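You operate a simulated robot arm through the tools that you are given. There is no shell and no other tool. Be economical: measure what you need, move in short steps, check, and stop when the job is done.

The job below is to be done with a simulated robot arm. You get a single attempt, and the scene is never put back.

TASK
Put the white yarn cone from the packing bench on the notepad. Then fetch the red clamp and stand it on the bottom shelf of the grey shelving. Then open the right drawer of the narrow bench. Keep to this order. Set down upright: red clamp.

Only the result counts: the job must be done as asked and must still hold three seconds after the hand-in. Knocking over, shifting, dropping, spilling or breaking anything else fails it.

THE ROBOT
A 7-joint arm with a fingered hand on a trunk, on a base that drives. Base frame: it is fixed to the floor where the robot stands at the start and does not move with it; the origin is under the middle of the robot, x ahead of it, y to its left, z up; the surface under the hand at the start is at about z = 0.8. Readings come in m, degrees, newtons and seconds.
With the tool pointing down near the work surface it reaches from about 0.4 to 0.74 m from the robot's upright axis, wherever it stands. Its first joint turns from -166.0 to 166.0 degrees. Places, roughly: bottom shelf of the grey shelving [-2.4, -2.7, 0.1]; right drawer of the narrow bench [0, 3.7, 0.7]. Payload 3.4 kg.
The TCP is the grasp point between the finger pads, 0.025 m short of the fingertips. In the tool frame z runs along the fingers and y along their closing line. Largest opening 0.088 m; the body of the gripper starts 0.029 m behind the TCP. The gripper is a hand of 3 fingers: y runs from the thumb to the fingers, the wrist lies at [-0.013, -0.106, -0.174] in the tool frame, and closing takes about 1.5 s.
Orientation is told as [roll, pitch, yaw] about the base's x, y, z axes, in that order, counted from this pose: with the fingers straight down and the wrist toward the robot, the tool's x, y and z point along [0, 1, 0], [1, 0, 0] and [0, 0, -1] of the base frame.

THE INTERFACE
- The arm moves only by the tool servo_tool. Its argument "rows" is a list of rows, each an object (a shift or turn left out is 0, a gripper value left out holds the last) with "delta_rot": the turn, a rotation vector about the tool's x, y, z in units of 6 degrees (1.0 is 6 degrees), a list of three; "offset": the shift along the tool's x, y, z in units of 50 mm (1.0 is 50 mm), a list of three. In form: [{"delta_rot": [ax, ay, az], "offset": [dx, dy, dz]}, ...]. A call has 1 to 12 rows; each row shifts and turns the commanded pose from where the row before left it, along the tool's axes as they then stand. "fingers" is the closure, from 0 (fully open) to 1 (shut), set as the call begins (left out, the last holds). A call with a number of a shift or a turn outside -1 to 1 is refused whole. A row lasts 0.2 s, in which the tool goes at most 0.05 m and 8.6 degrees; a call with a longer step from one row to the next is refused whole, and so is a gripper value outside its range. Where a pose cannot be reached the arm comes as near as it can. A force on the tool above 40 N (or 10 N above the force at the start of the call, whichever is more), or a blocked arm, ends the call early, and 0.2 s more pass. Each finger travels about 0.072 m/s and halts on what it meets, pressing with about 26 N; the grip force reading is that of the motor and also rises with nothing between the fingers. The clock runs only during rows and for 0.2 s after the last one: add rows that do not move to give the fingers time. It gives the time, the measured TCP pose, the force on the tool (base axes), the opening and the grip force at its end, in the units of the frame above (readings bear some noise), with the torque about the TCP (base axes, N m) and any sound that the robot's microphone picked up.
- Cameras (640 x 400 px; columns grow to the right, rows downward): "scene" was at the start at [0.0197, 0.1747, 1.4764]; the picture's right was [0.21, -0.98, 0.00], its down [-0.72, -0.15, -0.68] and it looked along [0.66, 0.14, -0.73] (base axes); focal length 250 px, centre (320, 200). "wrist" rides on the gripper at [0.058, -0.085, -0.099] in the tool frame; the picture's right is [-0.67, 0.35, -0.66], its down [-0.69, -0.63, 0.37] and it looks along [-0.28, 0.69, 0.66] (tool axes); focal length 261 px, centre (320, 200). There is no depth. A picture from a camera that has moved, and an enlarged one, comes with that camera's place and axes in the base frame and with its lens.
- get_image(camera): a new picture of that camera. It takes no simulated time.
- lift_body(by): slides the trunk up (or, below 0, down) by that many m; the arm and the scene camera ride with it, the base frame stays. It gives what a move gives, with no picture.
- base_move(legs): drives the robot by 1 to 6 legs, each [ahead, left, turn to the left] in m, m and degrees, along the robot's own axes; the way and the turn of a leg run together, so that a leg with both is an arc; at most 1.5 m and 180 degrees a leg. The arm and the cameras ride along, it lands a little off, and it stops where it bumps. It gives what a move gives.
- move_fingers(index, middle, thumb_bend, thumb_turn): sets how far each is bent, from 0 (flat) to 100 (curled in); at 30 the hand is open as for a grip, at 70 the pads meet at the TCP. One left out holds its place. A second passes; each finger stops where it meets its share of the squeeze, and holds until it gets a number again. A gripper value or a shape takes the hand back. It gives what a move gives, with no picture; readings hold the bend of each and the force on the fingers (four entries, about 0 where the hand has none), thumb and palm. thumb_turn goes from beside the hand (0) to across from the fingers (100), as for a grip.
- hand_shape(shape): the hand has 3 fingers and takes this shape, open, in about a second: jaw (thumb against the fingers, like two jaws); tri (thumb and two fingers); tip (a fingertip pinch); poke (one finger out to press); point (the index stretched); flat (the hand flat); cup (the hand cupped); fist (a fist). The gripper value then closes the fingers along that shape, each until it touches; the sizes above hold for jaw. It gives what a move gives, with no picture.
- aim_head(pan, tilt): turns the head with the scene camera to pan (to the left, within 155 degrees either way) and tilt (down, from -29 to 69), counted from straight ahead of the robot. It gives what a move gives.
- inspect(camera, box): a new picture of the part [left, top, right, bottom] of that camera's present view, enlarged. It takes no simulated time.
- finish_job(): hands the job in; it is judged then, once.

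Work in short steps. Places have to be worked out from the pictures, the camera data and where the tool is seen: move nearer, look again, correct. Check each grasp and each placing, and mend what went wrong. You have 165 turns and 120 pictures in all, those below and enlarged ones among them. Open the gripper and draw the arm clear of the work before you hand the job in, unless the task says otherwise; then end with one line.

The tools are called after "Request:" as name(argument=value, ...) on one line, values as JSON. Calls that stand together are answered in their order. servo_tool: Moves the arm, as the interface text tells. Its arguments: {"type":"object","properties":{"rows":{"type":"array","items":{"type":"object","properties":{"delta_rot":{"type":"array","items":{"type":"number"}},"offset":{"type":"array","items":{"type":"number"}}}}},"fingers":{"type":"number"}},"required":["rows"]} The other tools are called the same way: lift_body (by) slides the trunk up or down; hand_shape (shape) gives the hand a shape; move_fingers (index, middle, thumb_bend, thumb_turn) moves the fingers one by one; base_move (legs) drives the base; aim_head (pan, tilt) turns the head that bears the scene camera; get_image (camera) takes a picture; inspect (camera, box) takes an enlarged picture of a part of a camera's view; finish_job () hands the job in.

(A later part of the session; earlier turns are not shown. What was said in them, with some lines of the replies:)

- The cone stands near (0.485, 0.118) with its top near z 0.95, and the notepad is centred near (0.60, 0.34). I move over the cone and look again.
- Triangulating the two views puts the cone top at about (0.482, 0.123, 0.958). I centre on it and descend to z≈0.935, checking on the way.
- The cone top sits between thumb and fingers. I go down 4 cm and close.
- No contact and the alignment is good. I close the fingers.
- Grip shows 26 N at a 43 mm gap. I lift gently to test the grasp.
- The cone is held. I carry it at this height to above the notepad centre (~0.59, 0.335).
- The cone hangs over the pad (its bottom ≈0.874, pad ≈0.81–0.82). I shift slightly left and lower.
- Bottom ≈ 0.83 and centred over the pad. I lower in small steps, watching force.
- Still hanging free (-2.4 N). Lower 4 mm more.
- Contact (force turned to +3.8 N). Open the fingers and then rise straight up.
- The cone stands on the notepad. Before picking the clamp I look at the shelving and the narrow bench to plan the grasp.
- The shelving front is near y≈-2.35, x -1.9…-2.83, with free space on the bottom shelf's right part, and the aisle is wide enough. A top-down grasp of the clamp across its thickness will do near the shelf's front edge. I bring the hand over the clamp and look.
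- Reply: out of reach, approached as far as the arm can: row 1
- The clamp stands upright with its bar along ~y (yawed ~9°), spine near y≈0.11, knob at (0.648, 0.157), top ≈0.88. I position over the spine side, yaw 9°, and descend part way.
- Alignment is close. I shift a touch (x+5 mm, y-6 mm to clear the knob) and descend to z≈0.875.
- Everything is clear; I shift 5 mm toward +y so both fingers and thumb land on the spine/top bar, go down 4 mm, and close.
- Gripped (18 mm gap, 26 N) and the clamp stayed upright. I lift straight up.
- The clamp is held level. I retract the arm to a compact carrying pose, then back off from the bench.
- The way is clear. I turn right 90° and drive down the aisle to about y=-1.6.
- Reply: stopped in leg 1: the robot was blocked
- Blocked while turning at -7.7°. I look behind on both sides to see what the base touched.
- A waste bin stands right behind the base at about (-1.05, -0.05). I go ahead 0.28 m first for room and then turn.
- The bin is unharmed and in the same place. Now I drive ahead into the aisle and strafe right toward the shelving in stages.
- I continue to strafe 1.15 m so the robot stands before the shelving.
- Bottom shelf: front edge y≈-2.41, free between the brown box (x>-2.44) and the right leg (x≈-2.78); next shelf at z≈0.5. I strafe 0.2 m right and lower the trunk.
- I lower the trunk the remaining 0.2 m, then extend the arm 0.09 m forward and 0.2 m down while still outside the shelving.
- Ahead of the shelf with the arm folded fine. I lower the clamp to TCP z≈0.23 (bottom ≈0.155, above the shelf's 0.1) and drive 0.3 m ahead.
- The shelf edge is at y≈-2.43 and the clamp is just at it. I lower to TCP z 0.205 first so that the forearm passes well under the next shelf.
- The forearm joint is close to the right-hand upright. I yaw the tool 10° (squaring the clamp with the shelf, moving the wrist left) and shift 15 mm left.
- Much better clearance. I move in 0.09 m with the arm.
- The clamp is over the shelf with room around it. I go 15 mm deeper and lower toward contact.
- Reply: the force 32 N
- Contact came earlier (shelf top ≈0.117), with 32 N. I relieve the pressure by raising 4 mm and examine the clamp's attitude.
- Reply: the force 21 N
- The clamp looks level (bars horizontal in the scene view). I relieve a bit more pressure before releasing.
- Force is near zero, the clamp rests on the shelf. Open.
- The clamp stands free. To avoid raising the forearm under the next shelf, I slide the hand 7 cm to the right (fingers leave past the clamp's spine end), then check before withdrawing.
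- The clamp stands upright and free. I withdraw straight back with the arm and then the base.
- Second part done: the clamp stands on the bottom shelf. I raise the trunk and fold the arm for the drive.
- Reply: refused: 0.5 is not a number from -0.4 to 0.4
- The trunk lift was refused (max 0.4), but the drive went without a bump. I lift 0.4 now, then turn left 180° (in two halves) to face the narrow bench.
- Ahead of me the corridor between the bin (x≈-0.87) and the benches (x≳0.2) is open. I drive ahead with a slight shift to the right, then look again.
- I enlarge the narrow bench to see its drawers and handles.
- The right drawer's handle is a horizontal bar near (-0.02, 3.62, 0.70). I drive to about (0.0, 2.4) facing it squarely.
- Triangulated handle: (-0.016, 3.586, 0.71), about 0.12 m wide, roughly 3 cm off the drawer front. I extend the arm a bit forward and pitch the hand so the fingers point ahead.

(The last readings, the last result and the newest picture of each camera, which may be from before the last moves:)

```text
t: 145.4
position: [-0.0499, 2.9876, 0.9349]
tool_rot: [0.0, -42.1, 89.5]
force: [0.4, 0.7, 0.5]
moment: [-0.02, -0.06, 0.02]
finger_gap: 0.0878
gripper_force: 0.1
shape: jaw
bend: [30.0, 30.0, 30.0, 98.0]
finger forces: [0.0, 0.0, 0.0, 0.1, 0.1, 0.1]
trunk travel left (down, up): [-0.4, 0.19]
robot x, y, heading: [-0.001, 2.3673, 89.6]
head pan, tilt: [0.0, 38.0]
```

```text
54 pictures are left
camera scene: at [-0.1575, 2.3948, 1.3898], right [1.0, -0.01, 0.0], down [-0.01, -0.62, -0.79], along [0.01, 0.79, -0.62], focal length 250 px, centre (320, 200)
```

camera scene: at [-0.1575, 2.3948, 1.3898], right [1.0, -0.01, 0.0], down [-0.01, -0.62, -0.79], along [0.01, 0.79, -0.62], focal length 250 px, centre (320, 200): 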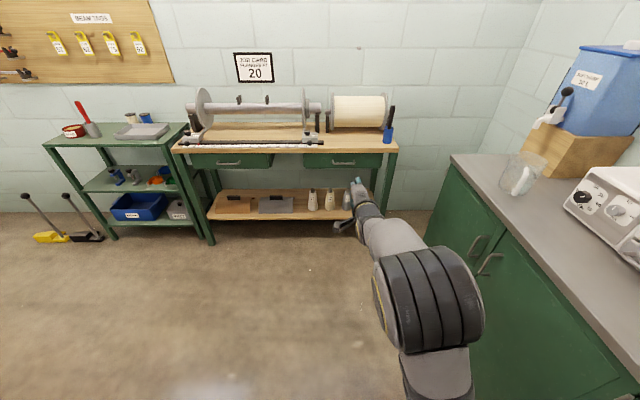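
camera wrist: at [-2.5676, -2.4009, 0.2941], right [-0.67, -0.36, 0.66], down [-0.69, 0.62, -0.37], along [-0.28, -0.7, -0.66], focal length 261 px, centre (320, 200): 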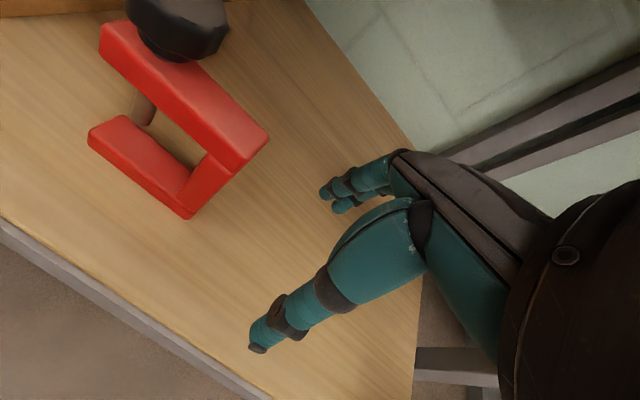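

Pitch works. I continue to about 84°.

Request:
servo_tool(rows=[{"delta_rot": [-1, 0, 0]}, {"delta_rot": [-1, 0, 0]}, {"delta_rot": [-1, 0, 0]}, {"delta_rot": [-1, 0, 0]}, {"delta_rot": [-1, 0, 0]}, {"delta_rot": [-1, 0, 0]}, {"delta_rot": [-1, 0, 0]}, {}])

Request:
get_image(camera="scene")

Request:
get_image(camera="wrist")

```text
t: 147.2
position: [-0.0491, 2.9882, 0.9345]
tool_rot: [-0.1, -84.1, 89.7]
force: [0.4, 0.0, -0.3]
moment: [-0.01, 0.0, -0.02]
finger_gap: 0.0879
gripper_force: 0.0
shape: jaw
bend: [30.0, 30.0, 30.0, 98.0]
finger forces: [0.0, 0.0, 0.0, 0.0, 0.0, 0.0]
trunk travel left (down, up): [-0.4, 0.19]
robot x, y, heading: [-0.0049, 2.3682, 89.1]
head pan, tilt: [0.0, 38.0]
```

```text
53 pictures are left
camera scene: at [-0.1575, 2.3949, 1.3898], right [1.0, -0.01, 0.0], down [-0.01, -0.62, -0.79], along [0.01, 0.79, -0.62], focal length 250 px, centre (320, 200)
```

scene: 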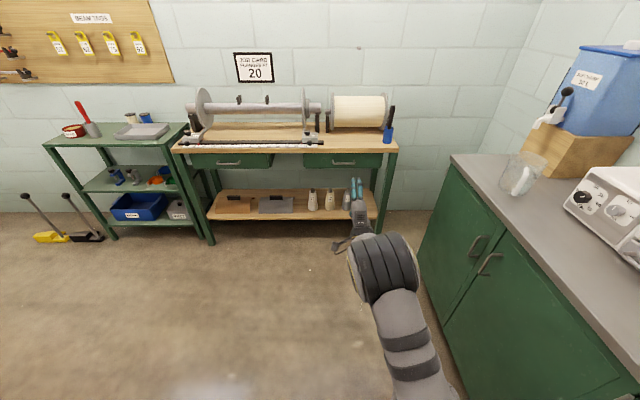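

```text
52 pictures are left
camera wrist: at [-0.1092, 2.8827, 0.8601], right [0.66, -0.62, 0.41], down [0.69, 0.29, -0.66], along [0.29, 0.73, 0.62], focal length 261 px, centre (320, 200)
```

wrist: 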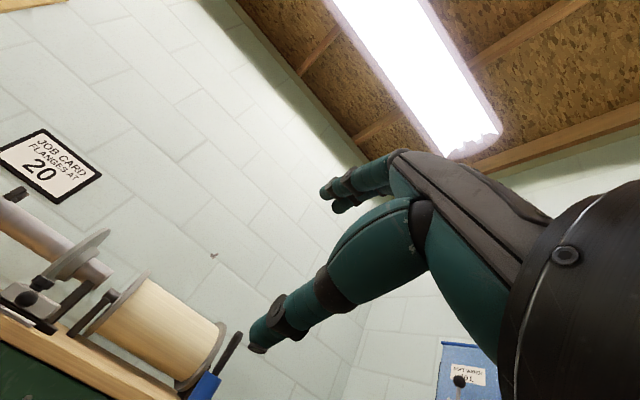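

The hand is level, fingers up/thumb down. I lower the trunk 0.22 m to handle height, complete the pitch, shift 33 mm right, and part-close the fingers.

Request:
lift_body(by=-0.224)

Request:
servo_tool(rows=[{"delta_rot": [-0.9, 0, 0]}, {"offset": [-0.66, 0, 0]}, {}, {}], fingers=0.3)

Request:
base_move(legs=[[0.4, 0, 0.4]])

Request:
get_image(camera="scene")

Request:
get_image(camera="wrist")

```text
t: 149.5
position: [-0.0501, 2.9884, 0.711]
tool_rot: [-0.1, -84.0, 89.7]
force: [-1.0, -0.1, 0.0]
moment: [-0.01, 0.01, 0.01]
finger_gap: 0.0876
gripper_force: 0.0
shape: jaw
bend: [30.0, 30.0, 30.0, 98.0]
finger forces: [0.0, 0.0, 0.1, 0.0, 0.0, 0.0]
trunk travel left (down, up): [-0.176, 0.414]
robot x, y, heading: [-0.0032, 2.3666, 89.5]
head pan, tilt: [0.0, 38.0]
```

```text
t: 150.5
position: [-0.0157, 2.9888, 0.7118]
tool_rot: [0.1, -89.4, 89.4]
force: [-0.4, 0.3, 0.3]
moment: [0.0, 0.01, -0.01]
finger_gap: 0.0619
gripper_force: 0.0
shape: jaw
bend: [27.0, 37.0, 58.0, 99.0]
finger forces: [0.0, 0.0, 0.0, 0.0, 0.0, 0.0]
trunk travel left (down, up): [-0.176, 0.414]
robot x, y, heading: [-0.0034, 2.3666, 89.7]
head pan, tilt: [0.0, 38.0]
```

```text
t: 153.0
position: [-0.0155, 3.39, 0.7116]
tool_rot: [-0.4, -89.4, 90.2]
force: [0.4, -0.3, 0.0]
moment: [0.02, 0.01, 0.0]
finger_gap: 0.0618
gripper_force: 0.1
shape: jaw
bend: [27.0, 37.0, 58.0, 99.0]
finger forces: [0.0, 0.0, 0.0, 0.0, 0.0, 0.1]
trunk travel left (down, up): [-0.176, 0.414]
robot x, y, heading: [-0.0013, 2.7649, 89.7]
head pan, tilt: [0.0, 38.0]
```

```text
51 pictures are left
camera scene: at [-0.1548, 2.7942, 1.1658], right [1.0, 0.0, 0.0], down [0.0, -0.62, -0.79], along [0.0, 0.79, -0.62], focal length 250 px, centre (320, 200)
```

scene: 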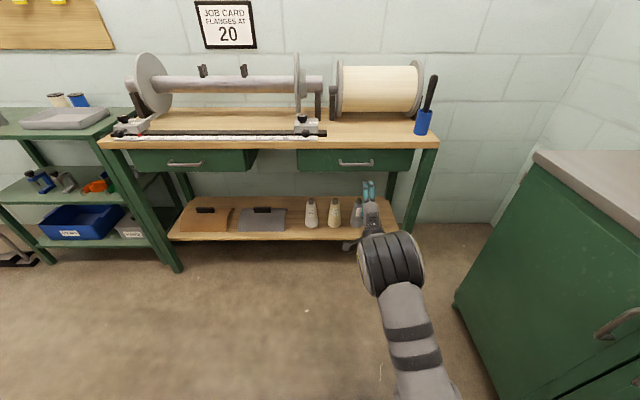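

```text
50 pictures are left
camera wrist: at [-0.0751, 3.2904, 0.6275], right [0.67, -0.65, 0.36], down [0.69, 0.36, -0.63], along [0.29, 0.67, 0.69], focal length 261 px, centre (320, 200)
```

wrist: 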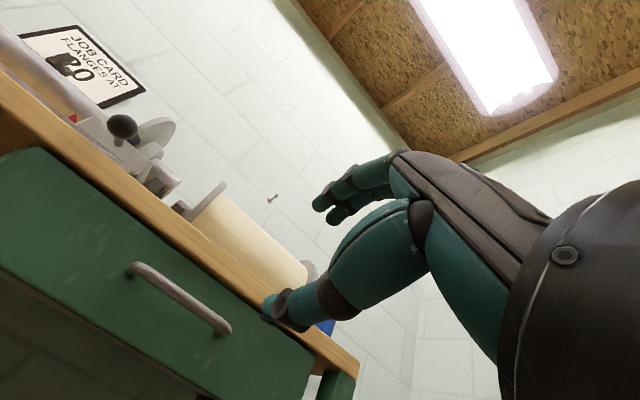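

I enlarge the handle from both cameras to refine its place.

Request:
inspect(camera="scene", box=[300, 130, 440, 220])

Request:
inspect(camera="wrist", box=[80, 200, 400, 400])

```text
4.44 times, centred on (370, 175) of scene
camera zoom: at [-0.1548, 2.7942, 1.1658], right [1.0, 0.0, 0.0], down [0.0, -0.62, -0.79], along [0.0, 0.79, -0.62], focal length 1110 px, centre (98, 311)
```

zoom: 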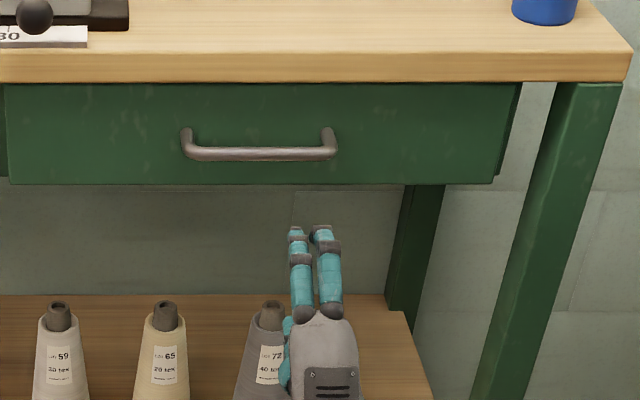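

```text
2.00 times, centred on (240, 300) of wrist
camera zoom: at [-0.0751, 3.2904, 0.6275], right [0.67, -0.65, 0.36], down [0.69, 0.36, -0.63], along [0.29, 0.67, 0.69], focal length 521 px, centre (480, 0)
```

zoom: 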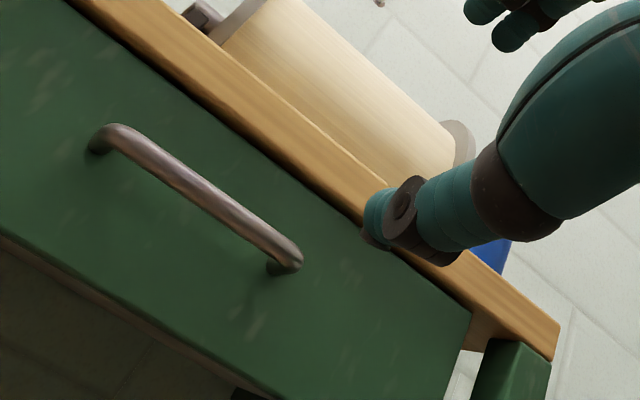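

Refined handle: (-0.02, 3.602, 0.698), drawer front ≈3.64. I lower 11 mm and drive 0.14 m closer.

Request:
servo_tool(rows=[{"offset": [0.05, -0.24, 0]}, {}])

Request:
base_move(legs=[[0.14, 0, 0]])

Request:
get_image(camera="wrist")

Request:
inspect(camera="scene", box=[300, 100, 440, 200])

```text
t: 153.6
position: [-0.0181, 3.3893, 0.7004]
tool_rot: [-0.2, -89.4, 90.0]
force: [-0.2, 0.2, 0.1]
moment: [-0.01, -0.02, 0.01]
finger_gap: 0.0618
gripper_force: 0.1
shape: jaw
bend: [27.0, 37.0, 58.0, 99.0]
finger forces: [0.0, 0.0, 0.0, 0.0, 0.0, 0.1]
trunk travel left (down, up): [-0.176, 0.414]
robot x, y, heading: [-0.0006, 2.7649, 89.8]
head pan, tilt: [0.0, 38.0]
```

```text
t: 154.9
position: [-0.0158, 3.5268, 0.7005]
tool_rot: [-0.2, -89.4, 89.8]
force: [-0.3, -0.6, 0.1]
moment: [-0.01, 0.04, 0.0]
finger_gap: 0.0622
gripper_force: 0.1
shape: jaw
bend: [27.0, 37.0, 58.0, 99.0]
finger forces: [0.0, 0.0, 0.0, 0.0, 0.1, 0.1]
trunk travel left (down, up): [-0.176, 0.414]
robot x, y, heading: [0.0019, 2.9015, 89.8]
head pan, tilt: [0.0, 38.0]
```

```text
47 pictures are left
camera wrist: at [-0.0752, 3.4276, 0.6156], right [0.67, -0.66, 0.36], down [0.69, 0.36, -0.63], along [0.29, 0.67, 0.69], focal length 261 px, centre (320, 200)
```

wrist: 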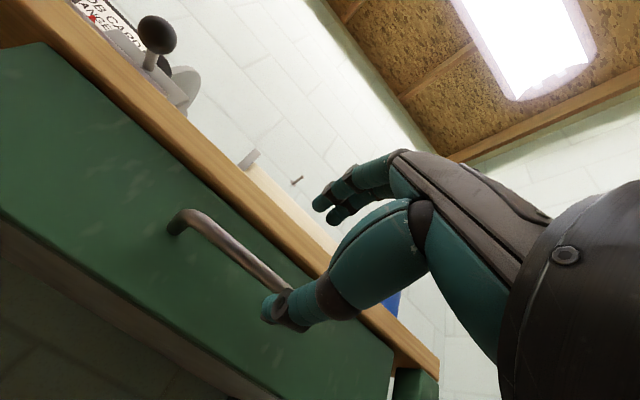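

```text
4.00 times, centred on (370, 150) of scene
camera zoom: at [-0.1541, 2.9317, 1.1658], right [1.0, -0.01, 0.0], down [0.0, -0.62, -0.79], along [0.0, 0.79, -0.62], focal length 999 px, centre (120, 400)
```

zoom: 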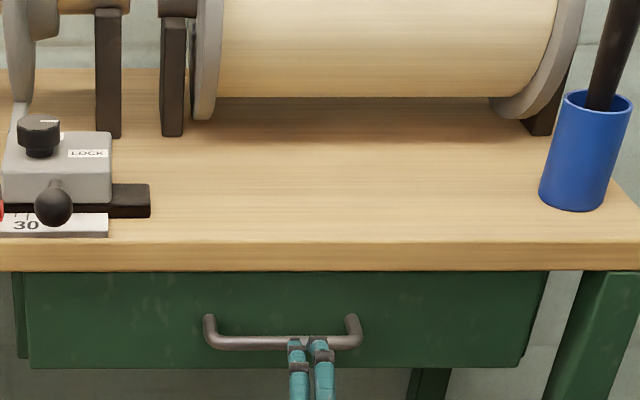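

The bar height matches (z≈0.70) and the fingers lie within the handle's width. I move in 7 cm with the arm.

Request:
servo_tool(rows=[{"offset": [0, 0, 0.4]}, {"offset": [0, 0, 0.4]}, {"offset": [0, 0, 0.4]}, {"offset": [0, 0, 0.2]}, {}])

Request:
get_image(camera="wrist")

Request:
inspect(camera="scene", box=[300, 120, 440, 220])

```text
t: 156.1
position: [-0.0162, 3.5963, 0.6991]
tool_rot: [-0.9, -89.4, 90.6]
force: [0.7, -0.1, 0.4]
moment: [0.0, -0.02, 0.0]
finger_gap: 0.0623
gripper_force: 0.0
shape: jaw
bend: [27.0, 37.0, 58.0, 99.0]
finger forces: [0.0, 0.0, 0.0, 0.0, 0.0, 0.0]
trunk travel left (down, up): [-0.176, 0.414]
robot x, y, heading: [0.0008, 2.9033, 89.7]
head pan, tilt: [0.0, 38.0]
```

```text
45 pictures are left
camera wrist: at [-0.0747, 3.4974, 0.6154], right [0.67, -0.66, 0.36], down [0.69, 0.35, -0.63], along [0.29, 0.67, 0.69], focal length 261 px, centre (320, 200)
```

wrist: 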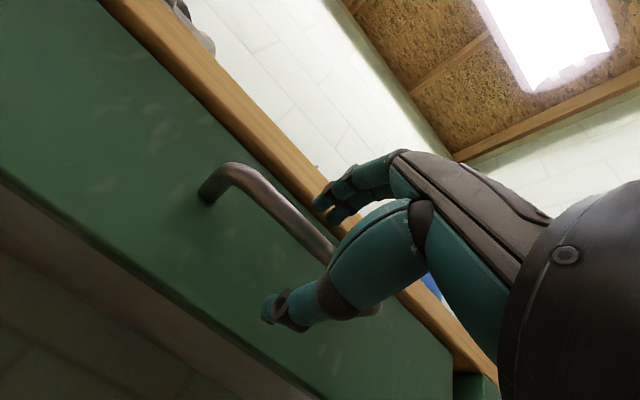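

```text
4.00 times, centred on (370, 170) of scene
camera zoom: at [-0.1541, 2.9318, 1.1658], right [1.0, -0.01, 0.0], down [0.0, -0.62, -0.79], along [0.0, 0.79, -0.62], focal length 999 px, centre (120, 320)
```

zoom: 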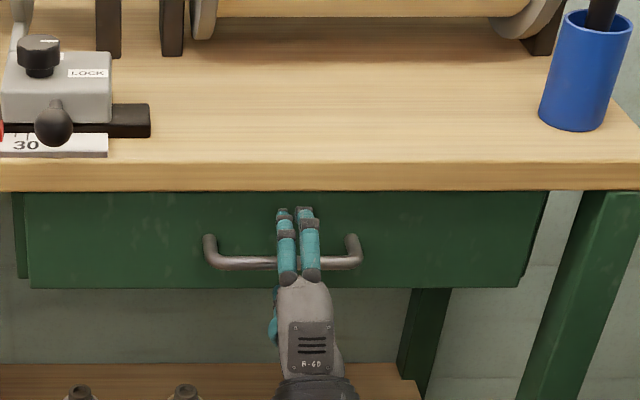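

The bar lies between fingers (above) and thumb (below), no contact yet. I close the hand on it.

Request:
servo_tool(rows=[{}, {}, {}, {}, {}, {}, {}], fingers=1)

Request:
get_image(camera="wrist")

```text
t: 157.7
position: [-0.0159, 3.5955, 0.6988]
tool_rot: [-0.6, -89.4, 90.3]
force: [-0.5, 2.3, -4.0]
moment: [-0.02, 0.02, 0.03]
finger_gap: 0.0015
gripper_force: 25.7
shape: jaw
bend: [71.0, 70.0, 74.0, 100.0]
finger forces: [14.6, 4.5, 0.1, 0.0, 23.5, 0.0]
trunk travel left (down, up): [-0.176, 0.414]
robot x, y, heading: [0.0006, 2.9059, 89.8]
head pan, tilt: [0.0, 38.0]
```

```text
43 pictures are left
camera wrist: at [-0.0747, 3.4975, 0.6149], right [0.67, -0.65, 0.36], down [0.69, 0.35, -0.63], along [0.29, 0.67, 0.69], focal length 261 px, centre (320, 200)
```

wrist: 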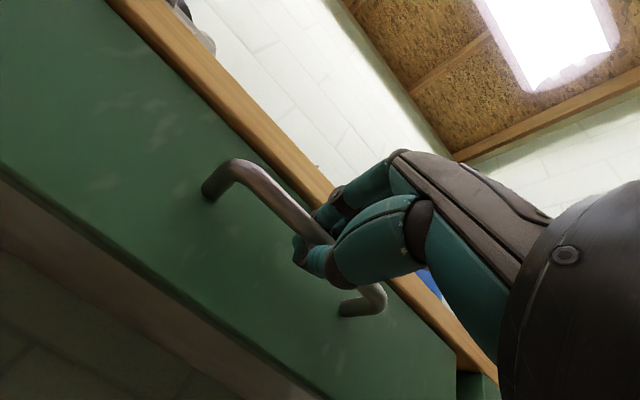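

Fingers and thumb have wrapped around the bar. I pull back slowly with the arm and watch.

Request:
servo_tool(rows=[{"offset": [0, 0, -0.2]}, {"offset": [0, 0, -0.3]}, {"offset": [0, 0, -0.3]}, {"offset": [0, 0, -0.3]}, {}])

Request:
get_image(camera="scene")

Request:
get_image(camera="wrist")

```text
t: 158.9
position: [-0.017, 3.5414, 0.6996]
tool_rot: [1.7, -89.3, 88.0]
force: [2.0, 2.1, -7.3]
moment: [-0.02, 0.04, -0.02]
finger_gap: 0.0014
gripper_force: 26.0
shape: jaw
bend: [71.0, 70.0, 74.0, 100.0]
finger forces: [2.7, 0.0, 0.0, 0.0, 24.8, 0.0]
trunk travel left (down, up): [-0.176, 0.414]
robot x, y, heading: [0.0014, 2.9014, 89.6]
head pan, tilt: [0.0, 38.0]
```

```text
42 pictures are left
camera scene: at [-0.1539, 2.9327, 1.1658], right [1.0, -0.01, 0.0], down [0.0, -0.62, -0.79], along [0.0, 0.79, -0.62], focal length 250 px, centre (320, 200)
```

scene: 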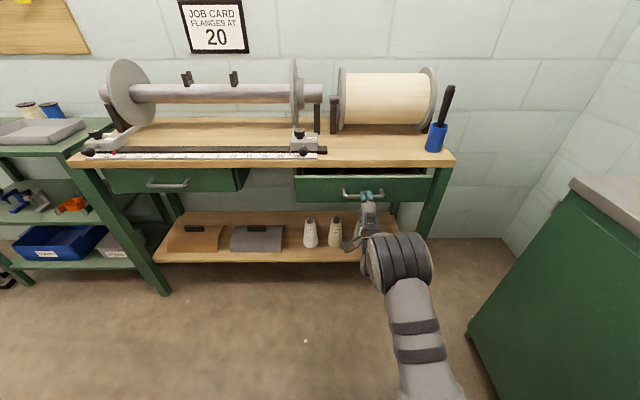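

```text
41 pictures are left
camera wrist: at [-0.0754, 3.4425, 0.6151], right [0.67, -0.66, 0.36], down [0.69, 0.35, -0.63], along [0.29, 0.67, 0.69], focal length 261 px, centre (320, 200)
```

wrist: 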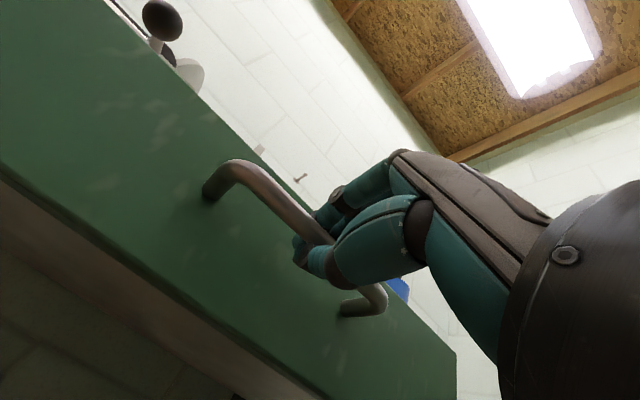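

The drawer follows (≈5.4 cm out). I pull further by driving back 0.15 m.

Request:
base_move(legs=[[-0.15, 0, 0]])

Request:
get_image(camera="scene")

Request:
get_image(camera="wrist")

```text
t: 160.3
position: [-0.0191, 3.3935, 0.6991]
tool_rot: [1.3, -89.4, 88.4]
force: [1.4, 0.1, -6.5]
moment: [-0.04, 0.02, 0.0]
finger_gap: 0.0015
gripper_force: 26.0
shape: jaw
bend: [71.0, 70.0, 74.0, 100.0]
finger forces: [2.7, 0.0, 0.0, 0.0, 0.1, 0.0]
trunk travel left (down, up): [-0.176, 0.414]
robot x, y, heading: [-0.0023, 2.757, 89.5]
head pan, tilt: [0.0, 38.0]
```

```text
40 pictures are left
camera scene: at [-0.1548, 2.7833, 1.1659], right [1.0, -0.01, 0.0], down [0.0, -0.62, -0.79], along [0.0, 0.79, -0.62], focal length 250 px, centre (320, 200)
```

scene: 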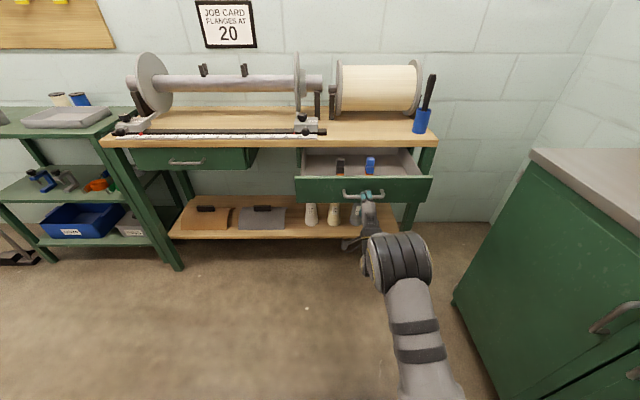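

```text
39 pictures are left
camera wrist: at [-0.0767, 3.2935, 0.6155], right [0.67, -0.65, 0.36], down [0.69, 0.36, -0.63], along [0.29, 0.67, 0.69], focal length 261 px, centre (320, 200)
```

wrist: 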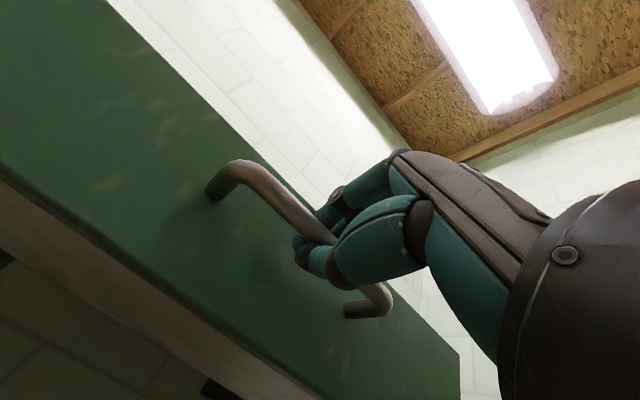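

The drawer is ≈20 cm open. I pull a little more with the arm, which stops by itself on a hard limit.

Request:
servo_tool(rows=[{"offset": [0, 0, -0.3]}, {"offset": [0, 0, -0.3]}, {"offset": [0, 0, -0.3]}, {"offset": [0, 0, -0.3]}, {}])

Request:
inspect(camera="scene", box=[280, 100, 460, 240])

```text
t: 161.1
position: [-0.0172, 3.3583, 0.699]
tool_rot: [-4.1, -89.0, 93.8]
force: [0.4, 35.0, -5.0]
moment: [-0.02, -0.01, 0.0]
finger_gap: 0.0005
gripper_force: 26.0
shape: jaw
bend: [71.0, 70.0, 74.0, 100.0]
finger forces: [17.3, 8.6, 0.1, 0.0, 28.5, 0.0]
trunk travel left (down, up): [-0.176, 0.414]
robot x, y, heading: [0.0021, 2.7579, 89.7]
head pan, tilt: [0.0, 38.0]
stopped in row 3: the force on the tool passed its limit at 52 N (the readings are from after the stop); the commanded pose is now the measured one
```

```text
2.86 times, centred on (370, 170) of scene
camera zoom: at [-0.155, 2.7872, 1.1657], right [1.0, -0.01, 0.0], down [0.0, -0.62, -0.79], along [0.0, 0.79, -0.62], focal length 713 px, centre (177, 286)
```

zoom: 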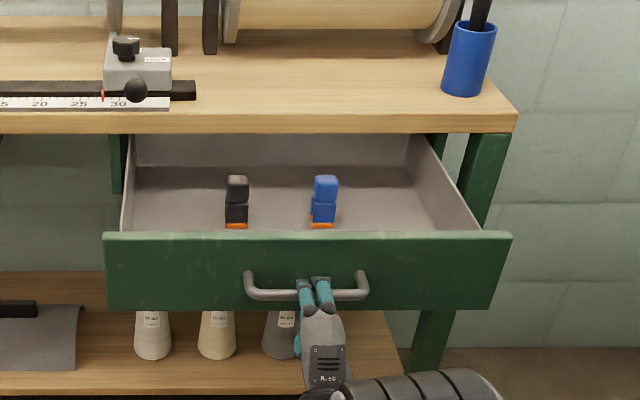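

The drawer hit its stop: fully open (≈24 cm). I release the handle with a 3 mm relief.

Request:
servo_tool(rows=[{"offset": [0, 0, 0.06]}, {}, {}, {}, {}, {}, {}], fingers=0)

Request:
get_image(camera="wrist")

```text
t: 162.7
position: [-0.018, 3.3595, 0.7012]
tool_rot: [-3.1, -89.3, 92.7]
force: [1.0, 0.4, 0.2]
moment: [-0.05, 0.01, 0.01]
finger_gap: 0.0875
gripper_force: 0.1
shape: jaw
bend: [30.0, 30.0, 30.0, 98.0]
finger forces: [0.1, 0.0, 0.0, 0.1, 0.1, 0.0]
trunk travel left (down, up): [-0.176, 0.414]
robot x, y, heading: [0.0043, 2.7546, 89.3]
head pan, tilt: [0.0, 38.0]
```

```text
37 pictures are left
camera wrist: at [-0.0768, 3.2596, 0.6171], right [0.67, -0.66, 0.36], down [0.69, 0.35, -0.63], along [0.29, 0.67, 0.69], focal length 261 px, centre (320, 200)
```

wrist: 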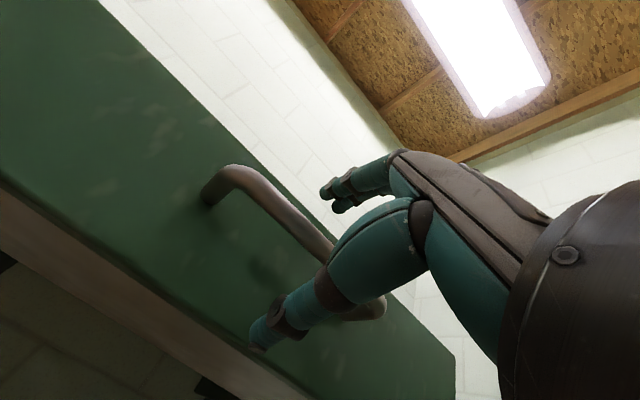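

The handle is free. I draw the hand straight back by driving 0.3 m away and check the scene.

Request:
base_move(legs=[[-0.3, 0, 0]])

Request:
get_image(camera="scene")

Request:
aim_head(pan=-155, tilt=25)

Request:
get_image(camera="scene")

```text
t: 164.7
position: [-0.0212, 3.0616, 0.7008]
tool_rot: [-3.1, -89.3, 93.0]
force: [-0.2, -0.1, 0.3]
moment: [-0.02, -0.02, 0.01]
finger_gap: 0.0875
gripper_force: 0.0
shape: jaw
bend: [30.0, 30.0, 30.0, 98.0]
finger forces: [0.1, 0.0, 0.1, 0.0, 0.0, 0.0]
trunk travel left (down, up): [-0.176, 0.414]
robot x, y, heading: [-0.003, 2.4572, 89.9]
head pan, tilt: [0.0, 38.0]
```

```text
36 pictures are left
camera scene: at [-0.1564, 2.485, 1.1658], right [1.0, 0.0, 0.0], down [0.0, -0.62, -0.79], along [0.0, 0.79, -0.62], focal length 250 px, centre (320, 200)
```

scene: 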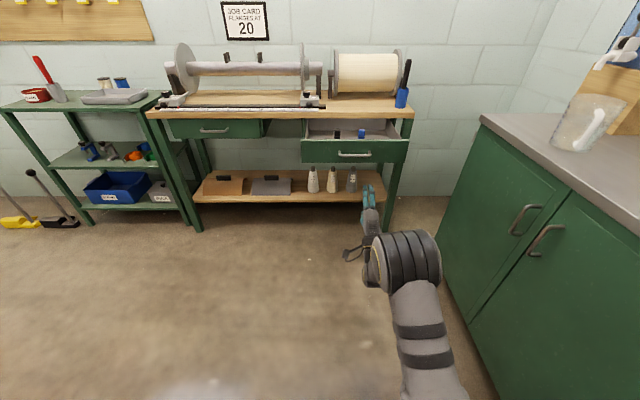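

```text
t: 167.1
position: [-0.0201, 3.0599, 0.7008]
tool_rot: [-3.3, -89.2, 93.0]
force: [0.7, 0.2, 0.0]
moment: [-0.02, -0.02, 0.05]
finger_gap: 0.0877
gripper_force: 0.1
shape: jaw
bend: [30.0, 30.0, 30.0, 98.0]
finger forces: [0.0, 0.1, 0.0, 0.0, 0.0, 0.1]
trunk travel left (down, up): [-0.176, 0.414]
robot x, y, heading: [-0.0028, 2.4563, 89.8]
head pan, tilt: [-154.7, 25.0]
```

```text
35 pictures are left
camera scene: at [-0.1175, 2.3152, 1.1862], right [-0.91, -0.42, 0.0], down [-0.18, 0.38, -0.91], along [0.39, -0.82, -0.42], focal length 250 px, centre (320, 200)
```

scene: 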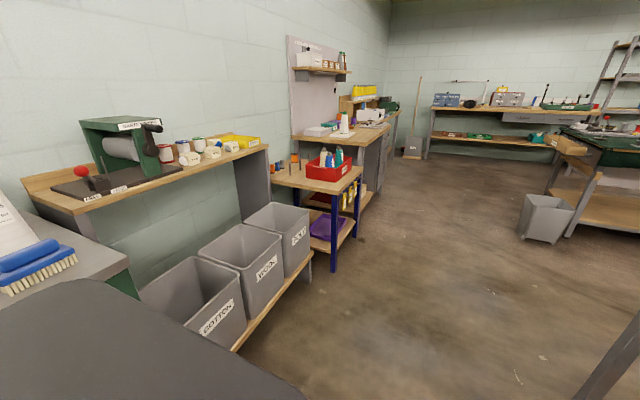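

The drawer stays open, the cone stands on the notepad, and the clamp stood upright when I left it. The gripper is open and clear, so I hand in.

Request:
finish_job()

```text
The job is handed in.
```

I did the job in the order asked: the white yarn cone stands on the notepad, the red clamp stands upright on the bottom shelf of the grey shelving, and the right drawer of the narrow bench is pulled out to its stop. Early on, the base bumped the waste bin behind the robot while turning. It stayed upright, and I saw no sign that it had moved.
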